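You operate a simulated robot arm through the tools that you are given. There is no shell and no other tool. Be economical: measure what you need, move in short steps, check, and stop when the job is done.

Carry out the task below with a simulated robot arm. There is one attempt and no reset: what you move stays moved.

JOB
Send mill 4 the case that is due first.
Fine: Bring up the shared page on the switch box, tab over to that mill, step down to the case and press enter. Send nothing else.

It is judged by the outcome, as a careful person would: the job done as asked, and still so three seconds after it is handed in. It fails if anything else is knocked over, pushed out of place, dropped, spilled or broken.

ROBOT AND FRAMES
A 7-joint arm with a fingered hand on a trunk, on a base that drives. Base frame: it is fixed to the floor where the robot stands at the start and does not move with it; the origin is under the middle of the robot, x ahead of it, y to its left, z up; the surface under the hand at the start is at about z = 1020. Units: mm, degrees, N and s.
Its first joint turns from -115.0 to 115.0 degrees. Payload 5 kg.
The TCP is the grasp point between the finger pads, 32 mm short of the fingertips. In the tool frame z runs along the fingers and y along their closing line. The gripper opens to 160 mm. The gripper's body begins 89 mm behind the TCP. The gripper is a hand of 4 fingers: y runs from the thumb to the fingers, the wrist lies at [0, 0, -267] in the tool frame.
Orientation is that of the tool frame in the base frame, as a unit quaternion [w, x, y, z]. With the fingers straight down and closing along the base's y, the tool's x points along the base's -x, its y along +y and its z along -z.

CONTROLS
- The arm moves only by the tool arm_command. Its arguments are lists of equal length, an entry for each row: "travel": the shift along the base's x, y, z in mm, a list of three; "rotation": the turn, a rotation vector about the base's x, y, z in degrees, a list of three. In form: {"travel": [[tx, ty, tz], ...], "rotation": [[rx, ry, rz], ...]}. A call has 1 to 8 rows; each row is the pose to reach, as a shift and turn from the pose commanded when the call began. A row lasts 0.2 s, in which the tool goes at most 50 mm and 8.6 degrees; a call with a longer step from one row to the next is refused whole. Where a pose cannot be reached the arm comes as near as it can. A force on the tool above 40 N (or 10 N above the force at the start of the call, whichever is more), or a blocked arm, ends the call early, and 0.2 s more pass. In this call time passes only in rows, and 0.2 s behind the last. The reply holds the time, the measured pose of the TCP, the force on the tool along the base axes, the opening and the grip force, in the units named above and with some noise, with the torque about the TCP (base axes, N m) and any sound that the robot's microphone picked up, and new pictures: "show" is both (left out), scene, wrist or none.
- Cameras (640 x 400 px; columns grow to the right, rows downward): "scene" is now at [19.2, 168, 1827.4]; the picture's right is [-0.45, -0.89, 0.00], its down [-0.60, 0.30, -0.74] and it looks along [0.66, -0.34, -0.67] (base axes); focal length 279 px, centre (320, 200). "wrist" rides on the gripper at [80, -4, -114] in the tool frame; the picture's right is [0.05, 1.00, 0.00], its down [-0.82, 0.04, -0.58] and it looks along [-0.58, 0.03, 0.82] (tool axes); focal length 265 px, centre (320, 200). There is no depth. A picture from a camera that has moved, and an enlarged one, comes with that camera's place and axes in the base frame and with its lens. The place of the scene camera against the robot may be out by one fixed shift of up to 18 mm in any direction.
- raise_lower(by): slides the trunk up (or, below 0, down) by that many mm; the arm and the scene camera ride with it, the base frame stays. It gives what a move gives, with no picture.
- base_move(legs): drives the robot by 1 to 6 legs, each [ahead, turn to the left] in mm and degrees, along the robot's own axes; the way and the turn of a leg run together, so that a leg with both is an arc; at most 1500 mm and 180 degrees a leg. The arm and the cameras ride along, it lands a little off, and it stops where it bumps. It gives what a move gives, and a new picture of the scene camera.
- curl_fingers(finger1, finger2, finger3, thumb_bend): sets how far each is bent, from 0 (flat) to 100 (curled in); at 30 the hand is open as for a grip, at 70 the pads meet at the TCP. One left out holds its place. A second passes; each finger stops where it meets its share of the squeeze, and holds until it gets a number again. It is the only way to open and close the hand. It gives what a move gives, with no picture; readings hold the bend of each and the force on the fingers (four entries, about 0 where the hand has none), thumb and palm.
- pan_tilt(pan, tilt): turns the head with the scene camera to pan (to the left, within 155 degrees either way) and tilt (down, from -29 to 69), counted from straight ahead of the robot. It gives what a move gives, and a new picture of the scene camera.
- zoom(camera, box): a new picture of the part [left, top, right, bottom] of that camera's present view, enlarged. It takes no simulated time.
- finish_job(): hands the job in; it is judged then, once.

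Go step by step. Nothing tells you exact positions but the pictures and the camera data: compare them with the known pose of the tool, close in by small moves and look again before you grip or let go. The budget is 120 turns and 260 pictures, counting those below and the enlarged ones. Unless the task says otherwise, let go and move clear before handing in, and close with one line.

The tools are called after "Call:" as name(argument=value, ...) on one line, values as JSON. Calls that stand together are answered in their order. arm_command: Moves the arm, as the interface text tells. Its arguments: {"type":"object","properties":{"travel":{"type":"array","items":{"type":"array","items":{"type":"number"}}},"rotation":{"type":"array","items":{"type":"array","items":{"type":"number"}}},"show":{"type":"string","enum":["both","scene","wrist","none"]}},"required":["travel","rotation"]} The other tools are called the same way: raise_lower (by) slides the trunk up or down; curl_fingers (finger1, finger2, finger3, thumb_bend) moves the fingers one by one; base_move (legs) drives the base; pan_tilt (pan, tilt) turns the head that bears the scene camera; zoom (camera, box) takes an enlarged picture of a part of a camera's view; finish_job () hands the job in.

At the start:

```text
t: 0.0
eef_pos: [635.9, -225.9, 1347.5]
tool_rot: [0.0, 0.0, 1.0, 0.0]
wrist_force: [0.8, -0.1, 1.0]
torque: [-0.03, -0.01, 0.0]
width: 159.8
grasp_force: 0.0
shape: jaw
bend: [30.0, 30.0, 30.0, 30.0]
finger forces: [0.0, 0.0, 0.0, 0.0, 0.0, 0.0]
trunk travel left (down, up): [-650.0, 340.0]
robot x, y, heading: [-0.5, 3.1, 0.0]
head pan, tilt: [-26.9, 41.9]
```

scene: 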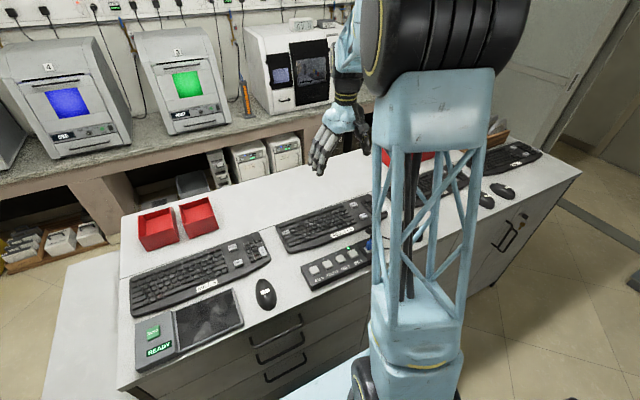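
wrist: 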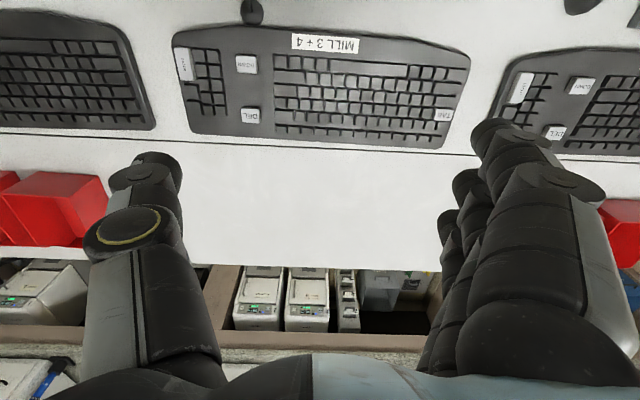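

I see a bench with several keyboards, a switch box and mills at the back. I'll look closer at the labels first.

Call:
zoom(camera="scene", box=[260, 180, 420, 300])

Call:
zoom(camera="scene", box=[120, 220, 290, 370])

Call:
zoom(camera="scene", box=[0, 20, 240, 160])

Call:
pan_tilt(pan=10, tilt=20)

```text
3.33 times, centred on (340, 240) of scene
camera zoom: at [19.2, 168.0, 1827.4], right [-0.45, -0.89, 0.0], down [-0.6, 0.3, -0.74], along [0.66, -0.34, -0.67], focal length 930 px, centre (253, 67)
```

zoom: 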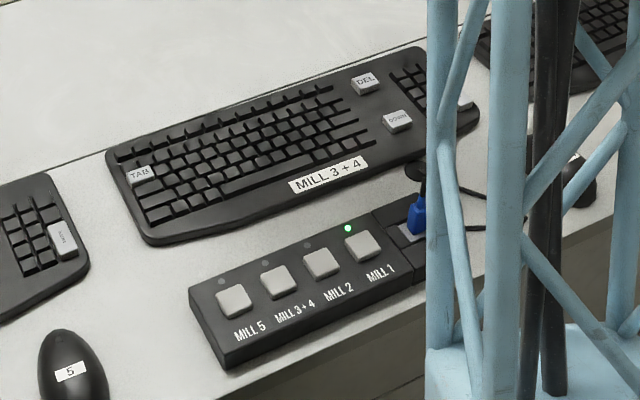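

```text
2.67 times, centred on (205, 295) of scene
camera zoom: at [19.2, 168.0, 1827.4], right [-0.45, -0.89, 0.0], down [-0.6, 0.3, -0.74], along [0.66, -0.34, -0.67], focal length 744 px, centre (627, -53)
```

zoom: 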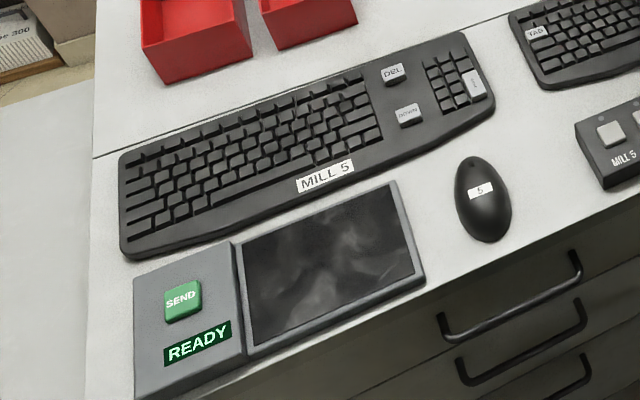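

```text
2.67 times, centred on (120, 90) of scene
camera zoom: at [19.2, 168.0, 1827.4], right [-0.45, -0.89, 0.0], down [-0.6, 0.3, -0.74], along [0.66, -0.34, -0.67], focal length 744 px, centre (853, 493)
```

zoom: 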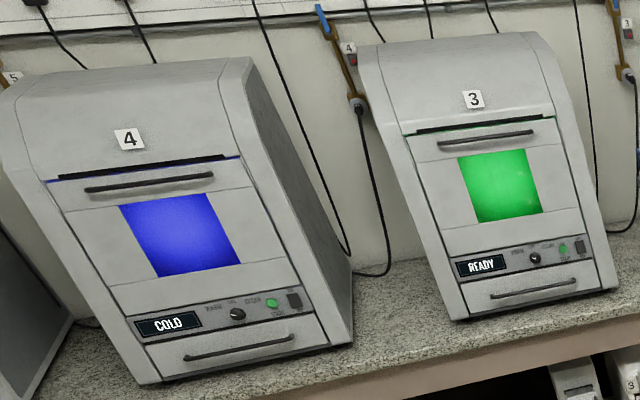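

```text
t: 1.0
eef_pos: [636.4, -224.3, 1346.6]
tool_rot: [0.0, 0.0, 1.0, 0.0]
wrist_force: [0.6, -0.3, 0.7]
torque: [0.02, -0.01, 0.0]
width: 159.9
grasp_force: 0.1
shape: jaw
bend: [30.0, 30.0, 30.0, 30.0]
finger forces: [0.0, 0.0, 0.0, 0.0, 0.0, 0.0]
trunk travel left (down, up): [-650.0, 340.0]
robot x, y, heading: [-0.6, -1.4, 0.4]
head pan, tilt: [10.0, 20.0]
camera scene: at [36.3, 221.9, 1861.5], right [0.17, -0.98, 0.0], down [-0.34, -0.06, -0.94], along [0.93, 0.16, -0.34], focal length 279 px, centre (320, 200)
```

scene: 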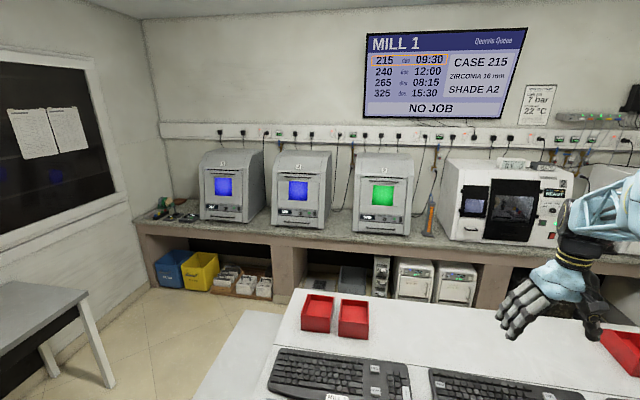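

The wall monitor shows the page for the mill selected on the switch box. I'll read it and the notices, and find the rest of the bench on the right.

Call:
zoom(camera="scene", box=[355, 20, 565, 130])

Call:
pan_tilt(pan=-35, tilt=25)

Call:
pan_tilt(pan=-20, tilt=50)

Call:
zoom(camera="wrist", box=[150, 0, 490, 160])

```text
3.05 times, centred on (460, 75) of scene
camera zoom: at [36.3, 221.9, 1861.5], right [0.17, -0.98, 0.0], down [-0.34, -0.06, -0.94], along [0.93, 0.16, -0.34], focal length 850 px, centre (-107, 581)
```

zoom: 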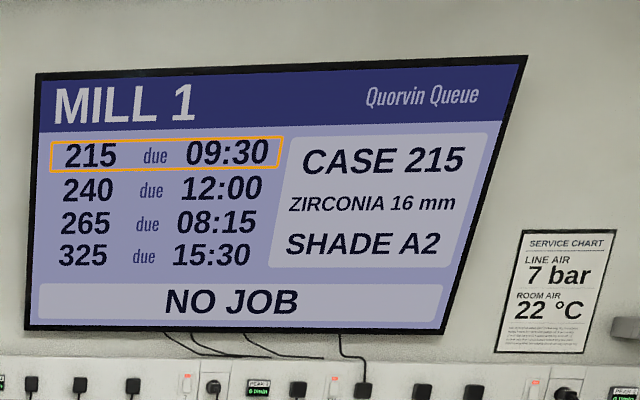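

```text
t: 2.1
eef_pos: [636.3, -226.4, 1346.8]
tool_rot: [0.0, 0.0, 1.0, 0.0]
wrist_force: [-0.2, -0.4, -0.6]
torque: [0.01, 0.01, 0.05]
width: 159.8
grasp_force: 0.1
shape: jaw
bend: [30.0, 30.0, 30.0, 30.0]
finger forces: [0.0, 0.0, 0.0, 0.0, 0.0, 0.1]
trunk travel left (down, up): [-650.0, 340.0]
robot x, y, heading: [2.4, 3.2, -0.2]
head pan, tilt: [-35.0, 25.0]
camera scene: at [20.1, 153.0, 1853.5], right [-0.57, -0.82, 0.0], down [-0.35, 0.24, -0.91], along [0.74, -0.52, -0.42], focal length 279 px, centre (320, 200)
```

scene: 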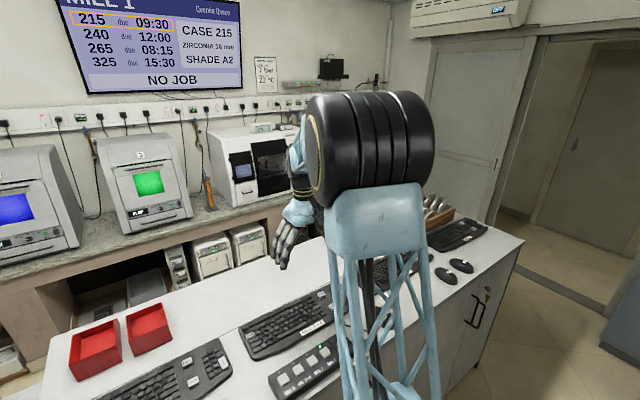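

```text
t: 3.0
eef_pos: [635.6, -226.1, 1346.3]
tool_rot: [0.0, 0.0, 1.0, 0.0]
wrist_force: [0.0, -0.7, -0.3]
torque: [0.0, -0.01, 0.01]
width: 159.9
grasp_force: 0.1
shape: jaw
bend: [30.0, 30.0, 30.0, 30.0]
finger forces: [0.0, 0.1, 0.1, 0.1, 0.1, 0.0]
trunk travel left (down, up): [-650.0, 340.0]
robot x, y, heading: [-0.4, -3.7, 0.2]
head pan, tilt: [-20.0, 50.0]
camera scene: at [16.9, 179.4, 1816.0], right [-0.34, -0.94, 0.0], down [-0.72, 0.26, -0.64], along [0.6, -0.22, -0.77], focal length 279 px, centre (320, 200)
```

scene: 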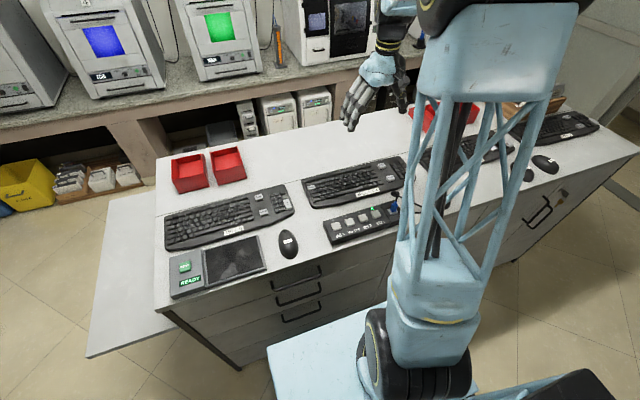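

```text
1.88 times, centred on (320, 80) of wrist
camera zoom: at [555.7, -229.7, 1460.7], right [-0.05, 1.0, 0.0], down [0.82, 0.04, 0.58], along [0.58, 0.03, -0.82], focal length 500 px, centre (320, 426)
```

zoom: 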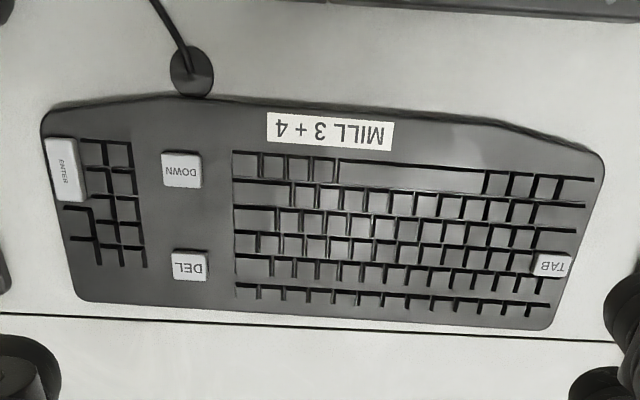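

Next I'll shape the hand for pointing: one finger straight, the others curled.

Call:
curl_fingers(finger1=100, finger2=30, finger3=100, thumb_bend=100)

Call:
zoom(camera="wrist", box=[0, 0, 640, 400])

Call:
zoom(camera="scene", box=[320, 0, 480, 140])

```text
t: 4.0
eef_pos: [636.0, -225.6, 1345.9]
tool_rot: [0.0, 0.0, 1.0, 0.0]
wrist_force: [0.1, 0.2, 0.5]
torque: [0.02, -0.02, -0.01]
width: 50.1
grasp_force: 0.1
shape: fingers
bend: [100.0, 30.0, 100.0, 100.0]
finger forces: [0.0, 0.0, 0.1, 0.1, 0.1, 0.0]
trunk travel left (down, up): [-650.0, 340.0]
robot x, y, heading: [2.6, 0.4, -0.0]
head pan, tilt: [-20.0, 50.0]
```

```text
1.00 times, centred on (320, 200) of wrist (not enlarged: the box is as wide or as high as the picture)
camera zoom: at [555.7, -229.7, 1460.7], right [-0.05, 1.0, 0.0], down [0.82, 0.04, 0.58], along [0.58, 0.03, -0.82], focal length 265 px, centre (320, 200)
```

zoom: 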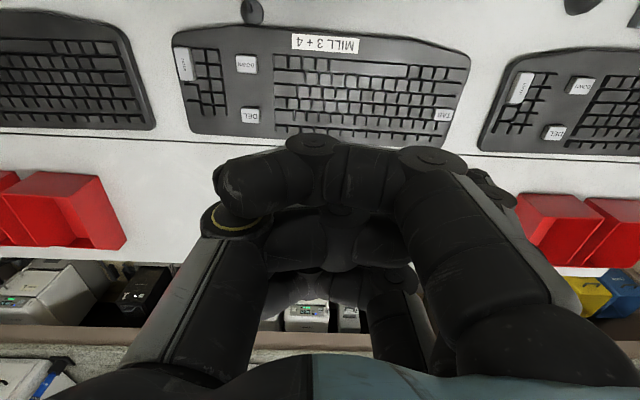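

```text
2.86 times, centred on (400, 70) of scene
camera zoom: at [16.9, 179.5, 1815.9], right [-0.34, -0.94, 0.0], down [-0.72, 0.26, -0.64], along [0.6, -0.22, -0.77], focal length 797 px, centre (91, 571)
```

zoom: 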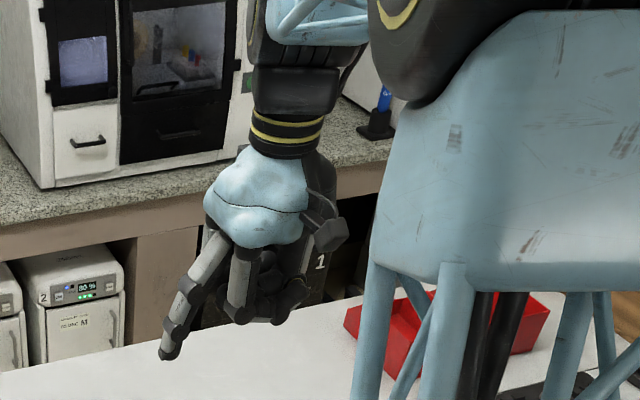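

The middle finger is hidden behind a curled one, so I'll point with an outer finger that the wrist camera can see.

Call:
curl_fingers(finger1=30, finger2=100, finger3=100, thumb_bend=100)

Call:
zoom(camera="wrist", box=[0, 0, 640, 400])

Call:
zoom(camera="scene", box=[320, 0, 480, 140])

```text
t: 5.0
eef_pos: [635.5, -226.0, 1346.7]
tool_rot: [0.001, 0.0, 1.0, 0.0]
wrist_force: [0.0, 0.6, 0.6]
torque: [0.03, -0.03, 0.02]
width: 71.6
grasp_force: 0.1
shape: fingers
bend: [30.0, 90.0, 100.0, 100.0]
finger forces: [0.1, 0.0, 0.1, 0.0, 0.0, 0.0]
trunk travel left (down, up): [-650.0, 340.0]
robot x, y, heading: [0.7, -0.8, -0.2]
head pan, tilt: [-20.0, 50.0]
```

```text
1.00 times, centred on (320, 200) of wrist (not enlarged: the box is as wide or as high as the picture)
camera zoom: at [555.7, -229.7, 1460.7], right [-0.05, 1.0, 0.0], down [0.82, 0.04, 0.58], along [0.58, 0.03, -0.82], focal length 265 px, centre (320, 200)
```

zoom: 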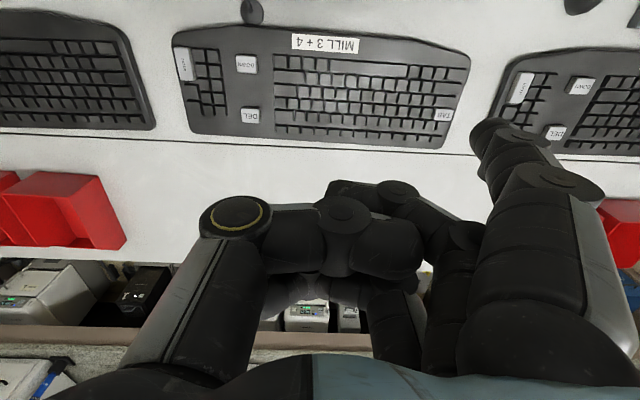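

```text
2.86 times, centred on (400, 70) of scene
camera zoom: at [16.9, 179.5, 1816.0], right [-0.34, -0.94, 0.0], down [-0.72, 0.26, -0.64], along [0.6, -0.22, -0.77], focal length 797 px, centre (91, 571)
```

zoom: 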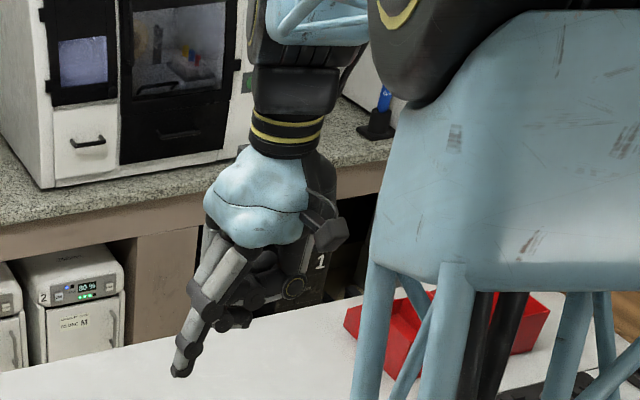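

Finger 1's tip is roughly at TCP + (-28, +95, -33). I'll move it above the "MILL 3+4" button, estimated at (477, -95), and stop well above.

Call:
arm_command(travel=[[-44, 13, 0], [-87, 26, 0], [-130, 39, 0], [-130, 39, -45], [-130, 39, -90], [-130, 39, -135], [-130, 39, -180]], rotation=[[0, 0, 0], [0, 0, 0], [0, 0, 0], [0, 0, 0], [0, 0, 0], [0, 0, 0], [0, 0, 0]])

Call:
zoom(camera="scene", box=[290, 130, 450, 250])

```text
t: 6.6
eef_pos: [507.0, -189.6, 1168.6]
tool_rot: [0.0, 0.0, 1.0, 0.001]
wrist_force: [-0.2, 0.1, -0.4]
torque: [0.04, 0.01, 0.05]
width: 72.2
grasp_force: 0.0
shape: fingers
bend: [30.0, 93.0, 100.0, 100.0]
finger forces: [0.0, 0.0, 0.1, 0.1, 0.0, 0.1]
trunk travel left (down, up): [-650.0, 340.0]
robot x, y, heading: [1.9, 0.3, 0.2]
head pan, tilt: [-20.0, 50.0]
camera scene: at [17.8, 178.9, 1816.0], right [-0.34, -0.94, 0.0], down [-0.72, 0.26, -0.64], along [0.6, -0.22, -0.77], focal length 279 px, centre (320, 200)
camera wrist: at [426.3, -193.3, 1282.8], right [-0.05, 1.0, 0.0], down [0.82, 0.04, 0.58], along [0.58, 0.03, -0.82], focal length 265 px, centre (320, 200)
```

scene: 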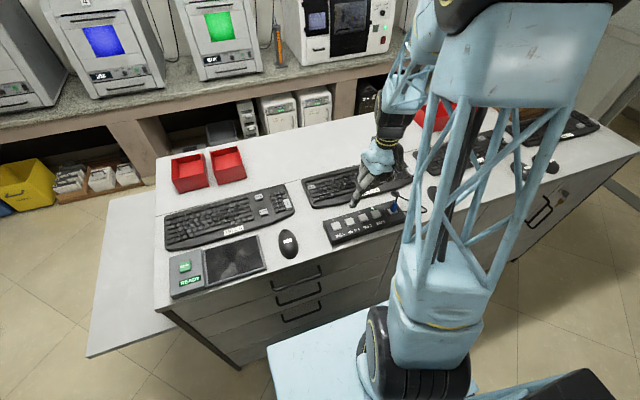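
wrist: 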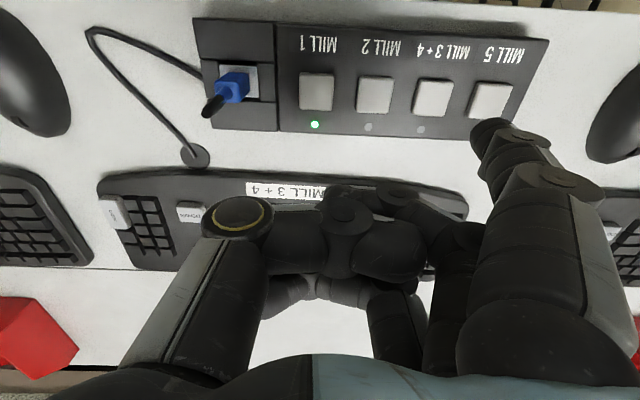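

```text
3.33 times, centred on (370, 190) of scene
camera zoom: at [17.8, 178.9, 1816.0], right [-0.34, -0.94, 0.0], down [-0.72, 0.26, -0.64], along [0.6, -0.22, -0.77], focal length 930 px, centre (153, 233)
```

zoom: 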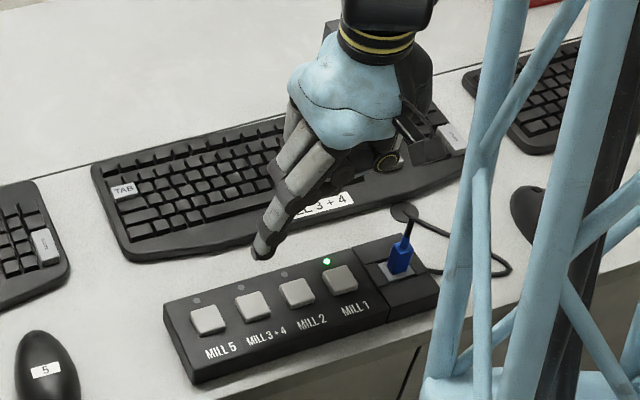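

The fingertip looks almost directly above the 3+4 button. I'll go down partway and check.

Call:
arm_command(travel=[[0, 0, -20], [0, 0, -45]], rotation=[[0, 0, 0], [0, 0, 0]], show="wrist")

Call:
zoom(camera="scene", box=[310, 160, 430, 250])

```text
t: 7.2
eef_pos: [506.6, -187.9, 1124.0]
tool_rot: [-0.001, 0.001, 1.0, 0.0]
wrist_force: [0.2, -0.7, 0.6]
torque: [0.01, 0.0, 0.03]
width: 72.1
grasp_force: 0.0
shape: fingers
bend: [30.0, 93.0, 100.0, 100.0]
finger forces: [0.0, 0.0, 0.0, 0.1, 0.0, 0.0]
trunk travel left (down, up): [-650.0, 340.0]
robot x, y, heading: [-3.8, -1.0, 0.2]
head pan, tilt: [-20.0, 50.0]
camera wrist: at [425.9, -191.7, 1237.7], right [-0.05, 1.0, 0.0], down [0.82, 0.04, 0.58], along [0.58, 0.03, -0.82], focal length 265 px, centre (320, 200)
```

wrist: 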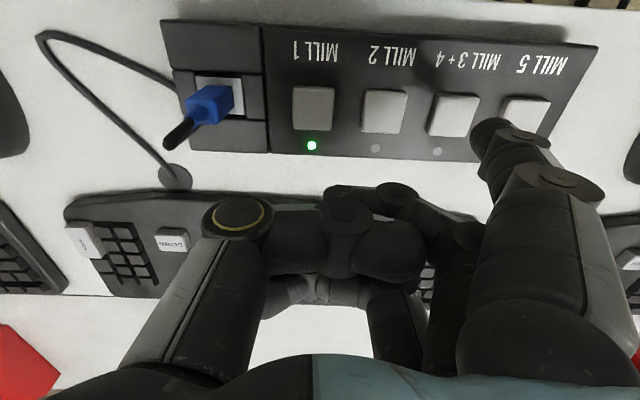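

```text
4.44 times, centred on (370, 205) of scene
camera zoom: at [17.4, 179.2, 1816.0], right [-0.34, -0.94, 0.0], down [-0.72, 0.26, -0.64], along [0.6, -0.22, -0.77], focal length 1240 px, centre (98, 178)
```

zoom: 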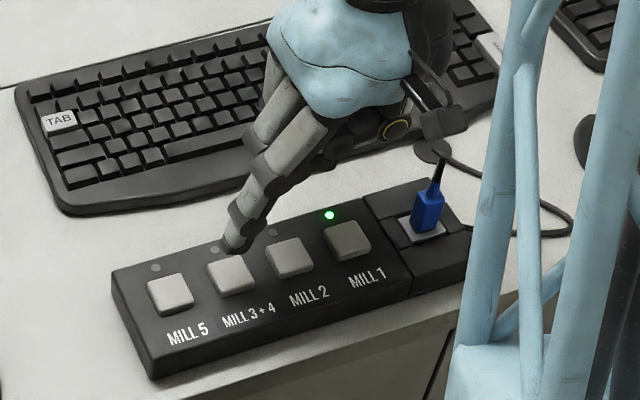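

The button top is at about (479, -97, 1055), and the tip is right over it at about z 1091. I'll lower in small steps.

Call:
arm_command(travel=[[0, -3, -15], [1, -4, -28], [1, -4, -33]], rotation=[[0, 0, 0], [0, 0, 0], [0, 0, 0]], show="wrist")

Call:
zoom(camera="scene", box=[310, 160, 430, 250])

```text
t: 8.0
eef_pos: [507.4, -190.0, 1089.0]
tool_rot: [0.001, 0.0, 1.0, 0.0]
wrist_force: [-1.3, -0.5, -0.5]
torque: [0.01, -0.01, -0.03]
width: 72.4
grasp_force: 0.3
shape: fingers
bend: [30.0, 93.0, 100.0, 100.0]
finger forces: [0.0, 0.0, 0.0, 0.1, 0.0, 0.0]
trunk travel left (down, up): [-650.0, 340.0]
robot x, y, heading: [0.4, 1.0, -0.3]
head pan, tilt: [-20.0, 50.0]
camera wrist: at [426.7, -194.1, 1203.3], right [-0.05, 1.0, 0.0], down [0.81, 0.04, 0.58], along [0.58, 0.03, -0.82], focal length 265 px, centre (320, 200)
```

wrist: 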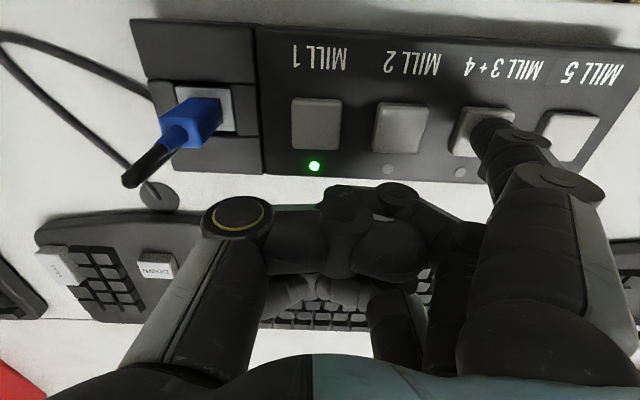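

```text
4.44 times, centred on (370, 205) of scene
camera zoom: at [16.8, 179.3, 1816.0], right [-0.34, -0.94, 0.0], down [-0.72, 0.26, -0.64], along [0.6, -0.22, -0.77], focal length 1240 px, centre (98, 178)
```

zoom: 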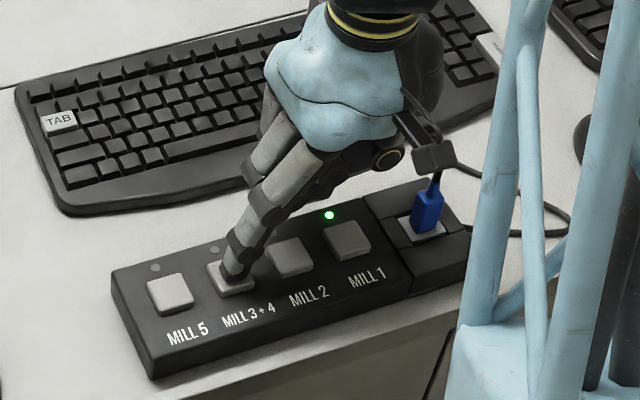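

The tip is just touching or hovering over the 3+4 button. I'll press gently.

Call:
arm_command(travel=[[0, 0, -3], [0, 0, -6]], rotation=[[0, 0, 0], [0, 0, 0]], show="wrist")

```text
t: 8.6
eef_pos: [507.9, -190.1, 1083.2]
tool_rot: [-0.001, 0.0, 1.0, 0.0]
wrist_force: [-0.4, -0.2, 1.8]
torque: [0.17, 0.03, 0.03]
width: 72.6
grasp_force: 0.3
shape: fingers
bend: [30.0, 93.0, 100.0, 100.0]
finger forces: [1.8, 0.1, 0.0, 0.0, 0.0, 0.0]
trunk travel left (down, up): [-650.0, 340.0]
robot x, y, heading: [2.7, -1.6, -0.2]
head pan, tilt: [-20.0, 50.0]
heard: click
camera wrist: at [427.4, -194.3, 1197.7], right [-0.05, 1.0, 0.0], down [0.82, 0.04, 0.58], along [0.58, 0.03, -0.82], focal length 265 px, centre (320, 200)
```

wrist: 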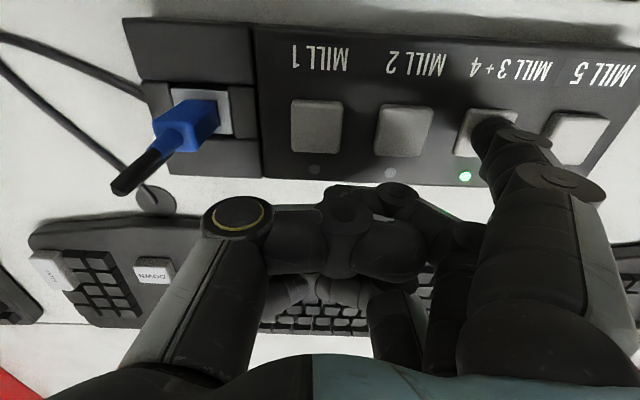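

Click heard, and the LED moved to 3+4. I'll lift off and read the shared page.

Call:
arm_command(travel=[[0, 0, 30], [0, 0, 75]], rotation=[[0, 0, 0], [0, 0, 0]], show="none")

Call:
pan_tilt(pan=-5, tilt=25)

Call:
zoom(camera="scene", box=[200, 0, 480, 130])

```text
t: 9.2
eef_pos: [505.8, -190.8, 1157.9]
tool_rot: [0.0, 0.0, 1.0, 0.0]
wrist_force: [-0.3, 0.3, 1.2]
torque: [-0.02, 0.01, 0.02]
width: 72.1
grasp_force: 0.0
shape: fingers
bend: [30.0, 93.0, 100.0, 100.0]
finger forces: [0.0, 0.0, 0.1, 0.0, 0.0, 0.0]
trunk travel left (down, up): [-650.0, 340.0]
robot x, y, heading: [-5.8, 0.1, -0.1]
head pan, tilt: [-20.0, 50.0]
```

```text
t: 10.1
eef_pos: [507.4, -191.0, 1157.1]
tool_rot: [-0.001, -0.001, 1.0, 0.0]
wrist_force: [1.3, 0.2, 0.6]
torque: [0.02, 0.0, -0.01]
width: 72.3
grasp_force: 0.1
shape: fingers
bend: [30.0, 93.0, 100.0, 100.0]
finger forces: [0.0, 0.0, 0.0, 0.0, 0.0, 0.1]
trunk travel left (down, up): [-650.0, 340.0]
robot x, y, heading: [1.1, -1.8, 0.1]
head pan, tilt: [-5.0, 25.0]
camera scene: at [36.5, 197.6, 1853.4], right [-0.09, -1.0, 0.0], down [-0.42, 0.04, -0.91], along [0.9, -0.08, -0.42], focal length 279 px, centre (320, 200)
```

scene: 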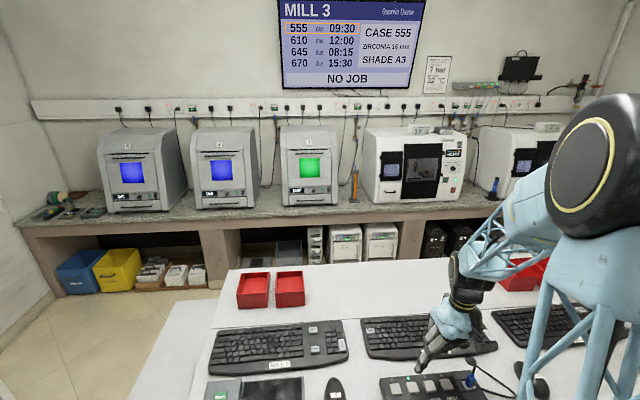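

```text
2.29 times, centred on (340, 65) of scene
camera zoom: at [36.5, 197.6, 1853.4], right [-0.09, -1.0, 0.0], down [-0.42, 0.04, -0.91], along [0.9, -0.08, -0.42], focal length 638 px, centre (274, 509)
```

zoom: 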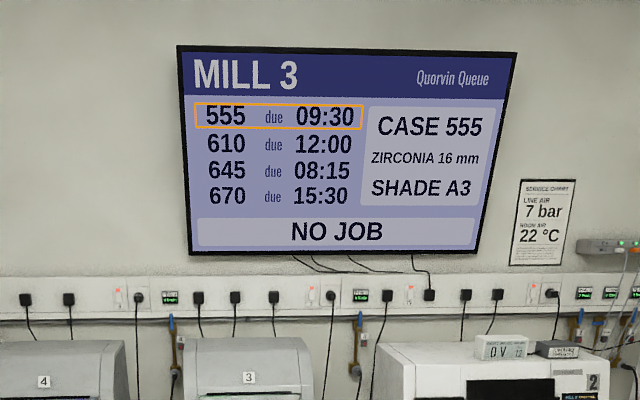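

The page shows MILL 3, so Tab is needed. I'll move the tip above the TAB key at roughly (678, -28).

Call:
arm_command(travel=[[40, 14, 0], [80, 28, 0], [120, 42, 0], [160, 56, 0], [199, 69, 0]], rotation=[[0, 0, 0], [0, 0, 0], [0, 0, 0], [0, 0, 0], [0, 0, 0]], show="wrist")

Call:
zoom(camera="scene", box=[340, 270, 500, 370])

```text
t: 11.3
eef_pos: [708.6, -124.2, 1158.9]
tool_rot: [0.0, 0.0, 1.0, 0.0]
wrist_force: [0.0, -1.2, -0.6]
torque: [-0.02, 0.04, 0.0]
width: 72.5
grasp_force: 0.1
shape: fingers
bend: [30.0, 93.0, 100.0, 100.0]
finger forces: [0.0, 0.0, 0.1, 0.0, 0.1, 0.2]
trunk travel left (down, up): [-650.0, 340.0]
robot x, y, heading: [-0.9, 2.2, 0.0]
head pan, tilt: [-5.0, 25.0]
camera wrist: at [626.4, -127.3, 1272.6], right [-0.05, 1.0, 0.0], down [0.82, 0.04, 0.58], along [0.58, 0.03, -0.82], focal length 265 px, centre (320, 200)
```

wrist: 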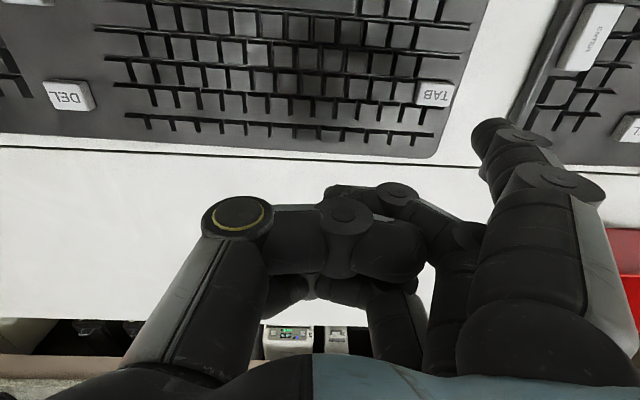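

```text
4.00 times, centred on (420, 320) of scene
camera zoom: at [37.5, 198.0, 1853.3], right [-0.09, -1.0, 0.0], down [-0.42, 0.04, -0.91], along [0.9, -0.08, -0.42], focal length 1116 px, centre (-80, -280)
```

zoom: 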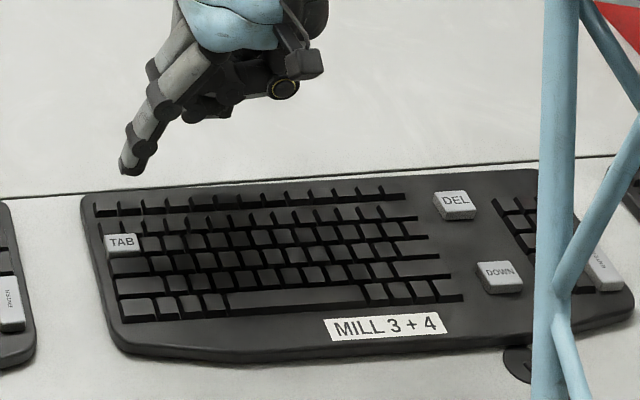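

Shared camera view confirms the tip is about over TAB at (677, -31). I'll lower most of the way and check.

Call:
arm_command(travel=[[-2, -1, -35], [-2, -2, -62]], rotation=[[0, 0, 0], [0, 0, 0]], show="wrist")

Call:
zoom(camera="scene", box=[340, 290, 440, 370])

```text
t: 11.9
eef_pos: [706.8, -123.8, 1096.5]
tool_rot: [0.0, 0.0, 1.0, 0.001]
wrist_force: [0.2, 1.3, -0.8]
torque: [0.0, -0.02, 0.0]
width: 72.4
grasp_force: 0.2
shape: fingers
bend: [30.0, 93.0, 100.0, 100.0]
finger forces: [0.0, 0.1, 0.1, 0.0, 0.1, 0.0]
trunk travel left (down, up): [-650.0, 340.0]
robot x, y, heading: [-0.4, -1.6, 0.1]
head pan, tilt: [-5.0, 25.0]
camera wrist: at [625.1, -128.0, 1209.8], right [-0.05, 1.0, 0.0], down [0.82, 0.04, 0.58], along [0.58, 0.03, -0.82], focal length 265 px, centre (320, 200)
```

wrist: 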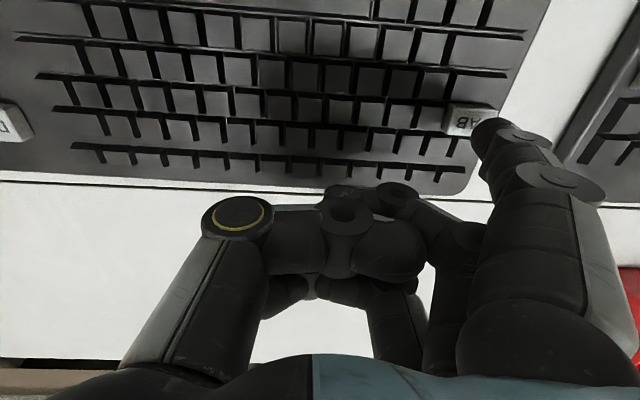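

```text
5.00 times, centred on (390, 330) of scene
camera zoom: at [36.8, 197.7, 1853.5], right [-0.09, -1.0, 0.0], down [-0.42, 0.04, -0.91], along [0.9, -0.08, -0.42], focal length 1395 px, centre (-30, -450)
```

zoom: 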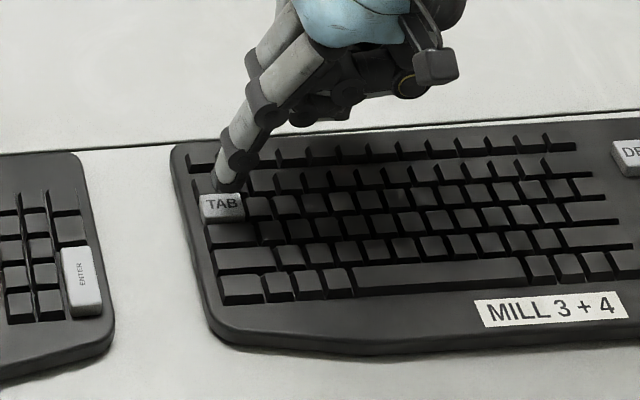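

Lined up. I'll lower onto TAB in small increments.

Call:
arm_command(travel=[[-2, 0, -10], [-2, 0, -18], [-2, 0, -21]], rotation=[[0, 0, 0], [0, 0, 0], [0, 0, 0]], show="wrist")

Call:
zoom(camera="scene", box=[340, 290, 440, 370])

```text
t: 12.7
eef_pos: [703.1, -122.6, 1074.8]
tool_rot: [0.001, 0.0, 1.0, 0.0]
wrist_force: [0.9, 0.3, 1.2]
torque: [0.1, 0.05, -0.01]
width: 72.6
grasp_force: 0.4
shape: fingers
bend: [30.0, 93.0, 100.0, 100.0]
finger forces: [1.0, 0.0, 0.0, 0.0, 0.1, 0.1]
trunk travel left (down, up): [-650.0, 340.0]
robot x, y, heading: [-1.2, 1.6, -0.1]
head pan, tilt: [-5.0, 25.0]
heard: click
camera wrist: at [622.4, -127.4, 1189.0], right [-0.05, 1.0, 0.0], down [0.82, 0.04, 0.58], along [0.58, 0.03, -0.82], focal length 265 px, centre (320, 200)
```

wrist: 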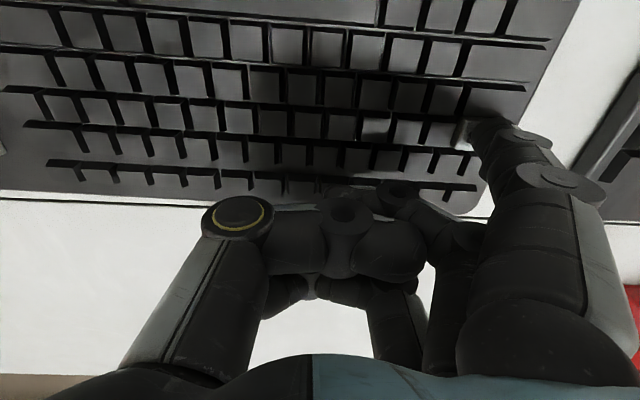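

```text
5.00 times, centred on (390, 330) of scene
camera zoom: at [36.4, 197.8, 1853.5], right [-0.09, -1.0, 0.0], down [-0.42, 0.04, -0.91], along [0.9, -0.08, -0.42], focal length 1395 px, centre (-30, -450)
```

zoom: 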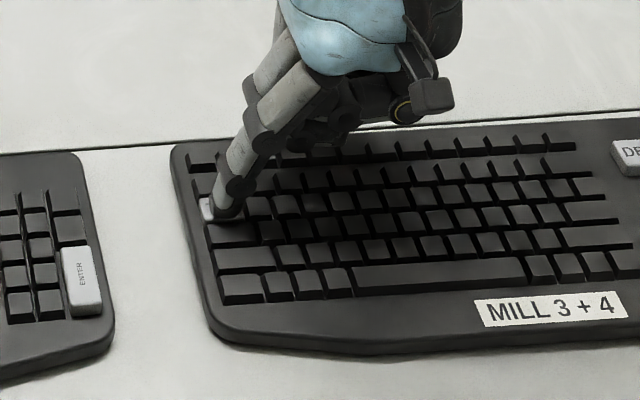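

Click heard at TAB. I'll lift and read the screen.

Call:
arm_command(travel=[[0, 0, 40], [0, 0, 80]], rotation=[[0, 0, 0], [0, 0, 0]], show="none")

Call:
zoom(camera="scene", box=[240, 0, 460, 100])

```text
t: 13.3
eef_pos: [704.6, -125.2, 1154.2]
tool_rot: [0.0, 0.0, 1.0, 0.0]
wrist_force: [0.1, 0.4, 0.6]
torque: [-0.03, -0.01, 0.01]
width: 72.3
grasp_force: 0.1
shape: fingers
bend: [30.0, 93.0, 100.0, 100.0]
finger forces: [0.0, 0.1, 0.0, 0.1, 0.0, 0.0]
trunk travel left (down, up): [-650.0, 340.0]
robot x, y, heading: [-0.5, 0.4, 0.1]
head pan, tilt: [-5.0, 25.0]
```

```text
2.91 times, centred on (350, 50) of scene
camera zoom: at [35.7, 198.0, 1853.4], right [-0.09, -1.0, 0.0], down [-0.42, 0.04, -0.91], along [0.9, -0.08, -0.42], focal length 812 px, centre (233, 636)
```

zoom: 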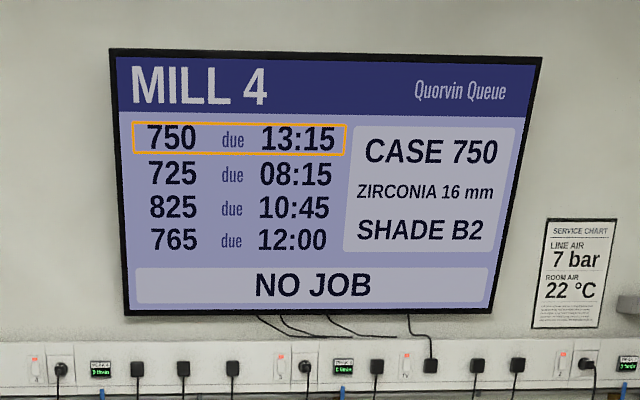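

MILL 4 is up, and case 725 (08:15) is due first, so it needs one step down. I'll move above DOWN at roughly (622, -330).

Call:
arm_command(travel=[[-8, -43, 0], [-16, -86, 0], [-24, -129, 0], [-32, -172, 0], [-40, -215, 0], [-47, -257, 0], [-54, -299, 0]], rotation=[[0, 0, 0], [0, 0, 0], [0, 0, 0], [0, 0, 0], [0, 0, 0], [0, 0, 0], [0, 0, 0]])

```text
t: 14.9
eef_pos: [647.1, -422.6, 1151.9]
tool_rot: [0.0, -0.001, 1.0, 0.001]
wrist_force: [-0.4, -0.3, -0.3]
torque: [0.05, 0.01, 0.0]
width: 72.5
grasp_force: 0.0
shape: fingers
bend: [30.0, 93.0, 100.0, 100.0]
finger forces: [0.1, 0.1, 0.1, 0.1, 0.0, 0.0]
trunk travel left (down, up): [-650.0, 340.0]
robot x, y, heading: [-0.6, -2.3, -0.1]
head pan, tilt: [-5.0, 25.0]
camera scene: at [36.3, 196.2, 1853.6], right [-0.09, -1.0, 0.0], down [-0.42, 0.04, -0.91], along [0.9, -0.08, -0.42], focal length 279 px, centre (320, 200)
camera wrist: at [566.6, -428.6, 1266.9], right [-0.05, 1.0, 0.0], down [0.82, 0.04, 0.58], along [0.58, 0.03, -0.82], focal length 265 px, centre (320, 200)
```

scene: 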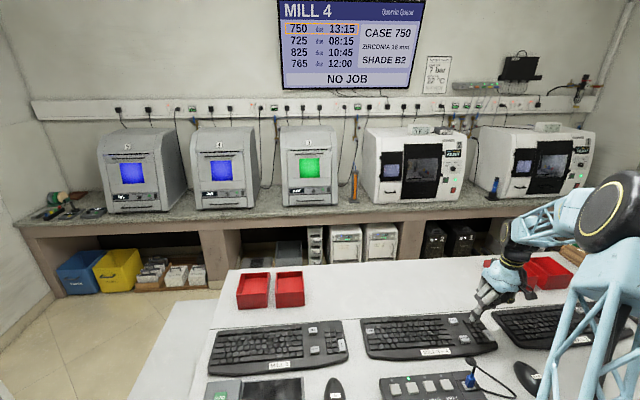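
wrist: 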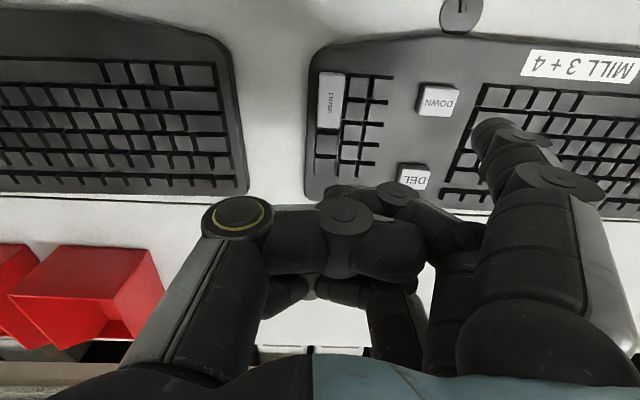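

DOWN is at about (620, -330). The tip is above it, so I'll descend and check.

Call:
arm_command(travel=[[0, 0, -35], [0, 0, -60]], rotation=[[0, 0, 0], [0, 0, 0]], show="wrist")

Call:
zoom(camera="scene", box=[420, 280, 520, 370])

```text
t: 15.5
eef_pos: [650.9, -423.2, 1093.2]
tool_rot: [0.0, 0.001, 1.0, 0.0]
wrist_force: [-0.2, -0.4, -0.3]
torque: [0.02, 0.0, -0.01]
width: 72.0
grasp_force: 0.0
shape: fingers
bend: [30.0, 93.0, 100.0, 100.0]
finger forces: [0.0, 0.0, 0.1, 0.1, 0.0, 0.0]
trunk travel left (down, up): [-650.0, 340.0]
robot x, y, heading: [-0.9, 2.4, 0.1]
head pan, tilt: [-5.0, 25.0]
camera wrist: at [569.3, -427.6, 1207.1], right [-0.05, 1.0, 0.0], down [0.81, 0.04, 0.58], along [0.58, 0.03, -0.82], focal length 265 px, centre (320, 200)
```

wrist: 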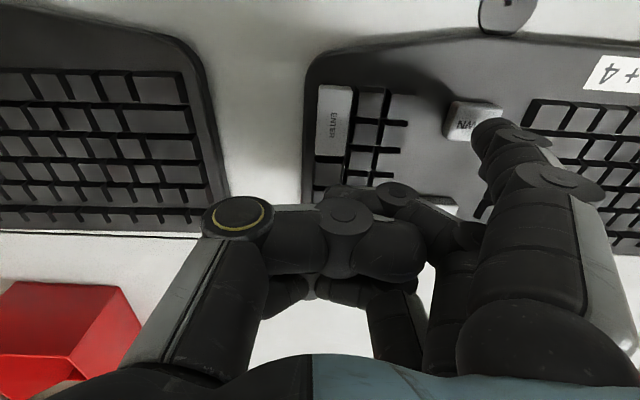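

```text
4.44 times, centred on (470, 325) of scene
camera zoom: at [36.5, 197.4, 1853.6], right [-0.09, -1.0, 0.0], down [-0.42, 0.04, -0.91], along [0.9, -0.08, -0.42], focal length 1240 px, centre (-347, -356)
```

zoom: 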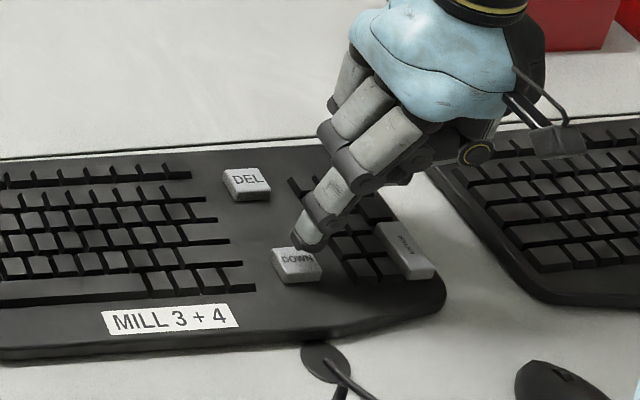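

Lined up over DOWN. I'll press once.

Call:
arm_command(travel=[[-1, -2, -9], [-1, -2, -15], [-1, -2, -18]], rotation=[[0, 0, 0], [0, 0, 0], [0, 0, 0]], show="wrist")

Call:
zoom(camera="scene", box=[240, 0, 460, 100])

```text
t: 16.3
eef_pos: [647.1, -425.6, 1075.1]
tool_rot: [0.0, 0.0, 1.0, 0.0]
wrist_force: [-0.3, 0.3, 0.7]
torque: [0.06, 0.02, 0.0]
width: 72.4
grasp_force: 0.4
shape: fingers
bend: [30.0, 93.0, 100.0, 100.0]
finger forces: [0.9, 0.0, 0.1, 0.1, 0.1, 0.0]
trunk travel left (down, up): [-650.0, 340.0]
robot x, y, heading: [0.4, -1.2, -0.0]
head pan, tilt: [-5.0, 25.0]
heard: click
camera wrist: at [566.8, -430.0, 1189.5], right [-0.05, 1.0, 0.0], down [0.82, 0.04, 0.58], along [0.58, 0.03, -0.82], focal length 265 px, centre (320, 200)
```

wrist: 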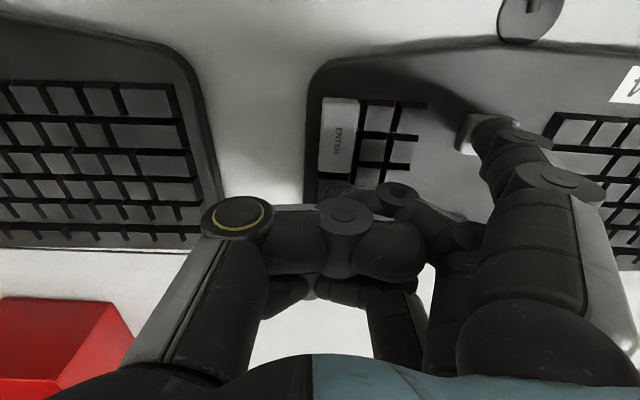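

```text
2.91 times, centred on (350, 50) of scene
camera zoom: at [36.3, 197.5, 1853.5], right [-0.09, -1.0, 0.0], down [-0.42, 0.04, -0.91], along [0.9, -0.08, -0.42], focal length 812 px, centre (233, 636)
```

zoom: 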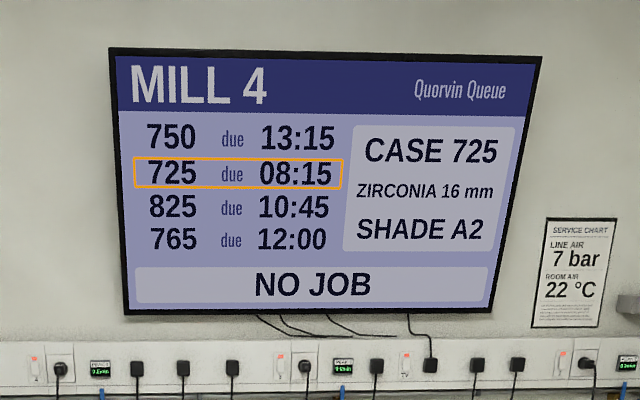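

725 is highlighted. I'll lift and move above ENTER, at about (623, -416).

Call:
arm_command(travel=[[0, 0, 35], [0, 0, 70], [2, -43, 70], [4, -85, 70], [4, -85, 45], [4, -85, 18]], rotation=[[0, 0, 0], [0, 0, 0], [0, 0, 0], [0, 0, 0], [0, 0, 0], [0, 0, 0]])

Call:
zoom(camera="scene", box=[440, 280, 540, 370])

Call:
zoom(camera="scene", box=[240, 0, 460, 100])

```text
t: 17.7
eef_pos: [651.8, -510.6, 1094.7]
tool_rot: [0.0, 0.0, 1.0, 0.0]
wrist_force: [0.4, -0.7, -0.1]
torque: [0.03, 0.01, 0.03]
width: 72.3
grasp_force: 0.1
shape: fingers
bend: [30.0, 93.0, 100.0, 100.0]
finger forces: [0.0, 0.1, 0.0, 0.0, 0.0, 0.0]
trunk travel left (down, up): [-650.0, 340.0]
robot x, y, heading: [1.7, 2.6, -0.1]
head pan, tilt: [-5.0, 25.0]
camera scene: at [36.9, 196.7, 1853.6], right [-0.09, -1.0, 0.0], down [-0.42, 0.04, -0.91], along [0.9, -0.08, -0.42], focal length 279 px, centre (320, 200)
camera wrist: at [571.6, -514.1, 1208.6], right [-0.05, 1.0, 0.0], down [0.82, 0.04, 0.58], along [0.58, 0.03, -0.82], focal length 265 px, centre (320, 200)
```

scene: 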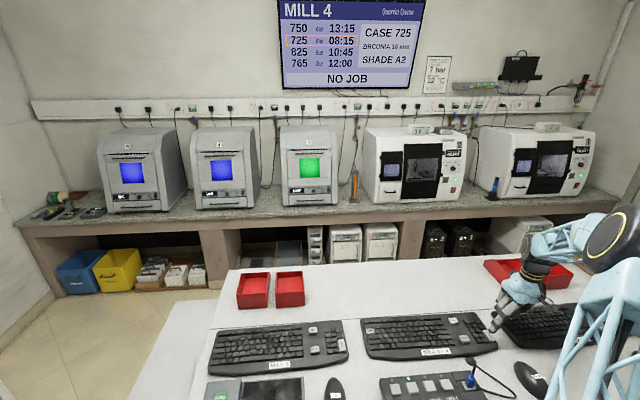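
wrist: 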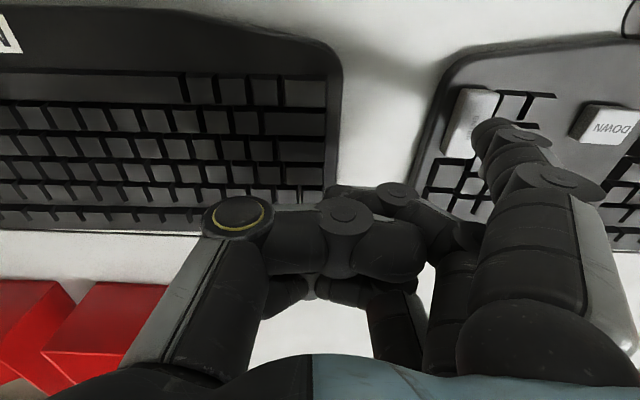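

```text
4.44 times, centred on (490, 325) of scene
camera zoom: at [36.9, 196.7, 1853.6], right [-0.09, -1.0, 0.0], down [-0.42, 0.04, -0.91], along [0.9, -0.08, -0.42], focal length 1240 px, centre (-436, -356)
```

zoom: 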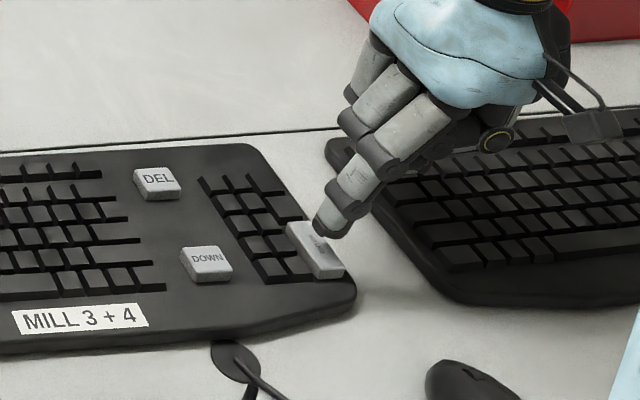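

```text
2.91 times, centred on (350, 50) of scene
camera zoom: at [36.9, 196.7, 1853.6], right [-0.09, -1.0, 0.0], down [-0.42, 0.04, -0.91], along [0.9, -0.08, -0.42], focal length 812 px, centre (233, 636)
```

zoom: 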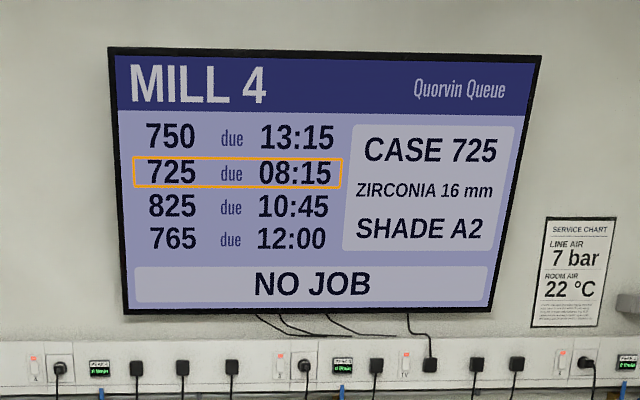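

Selection still 725 and the tip is over ENTER. I'll press once.

Call:
arm_command(travel=[[0, -3, -10], [0, -3, -16], [0, -3, -19]], rotation=[[0, 0, 0], [0, 0, 0], [0, 0, 0]], show="wrist")

Call:
zoom(camera="scene", box=[240, 0, 460, 100])

```text
t: 18.5
eef_pos: [651.2, -512.1, 1076.5]
tool_rot: [0.0, 0.0, 1.0, 0.001]
wrist_force: [0.0, 0.1, 0.6]
torque: [0.08, 0.02, 0.01]
width: 72.4
grasp_force: 0.8
shape: fingers
bend: [30.0, 93.0, 100.0, 100.0]
finger forces: [0.9, 0.1, 0.0, 0.0, 0.0, 0.0]
trunk travel left (down, up): [-650.0, 340.0]
robot x, y, heading: [2.1, -0.9, 0.1]
head pan, tilt: [-5.0, 25.0]
heard: click
camera wrist: at [570.8, -515.9, 1190.2], right [-0.05, 1.0, 0.0], down [0.82, 0.04, 0.58], along [0.58, 0.03, -0.82], focal length 265 px, centre (320, 200)
```

wrist: 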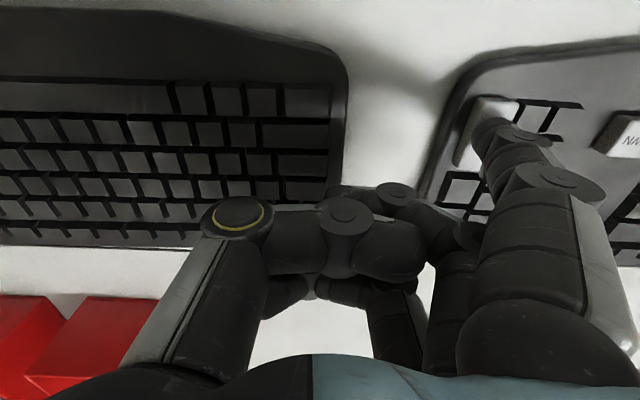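

```text
2.91 times, centred on (350, 50) of scene
camera zoom: at [36.3, 197.4, 1853.5], right [-0.09, -1.0, 0.0], down [-0.42, 0.04, -0.91], along [0.9, -0.08, -0.42], focal length 812 px, centre (233, 636)
```

zoom: 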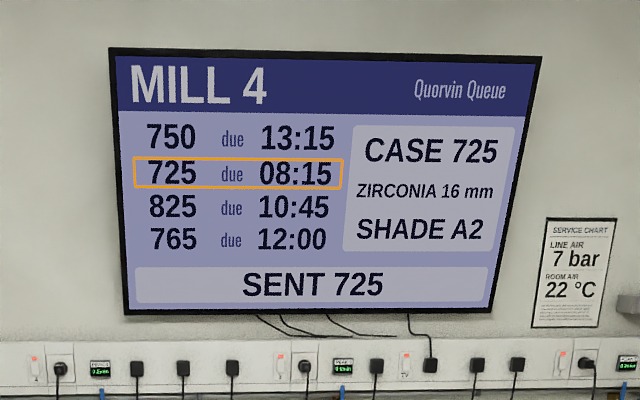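

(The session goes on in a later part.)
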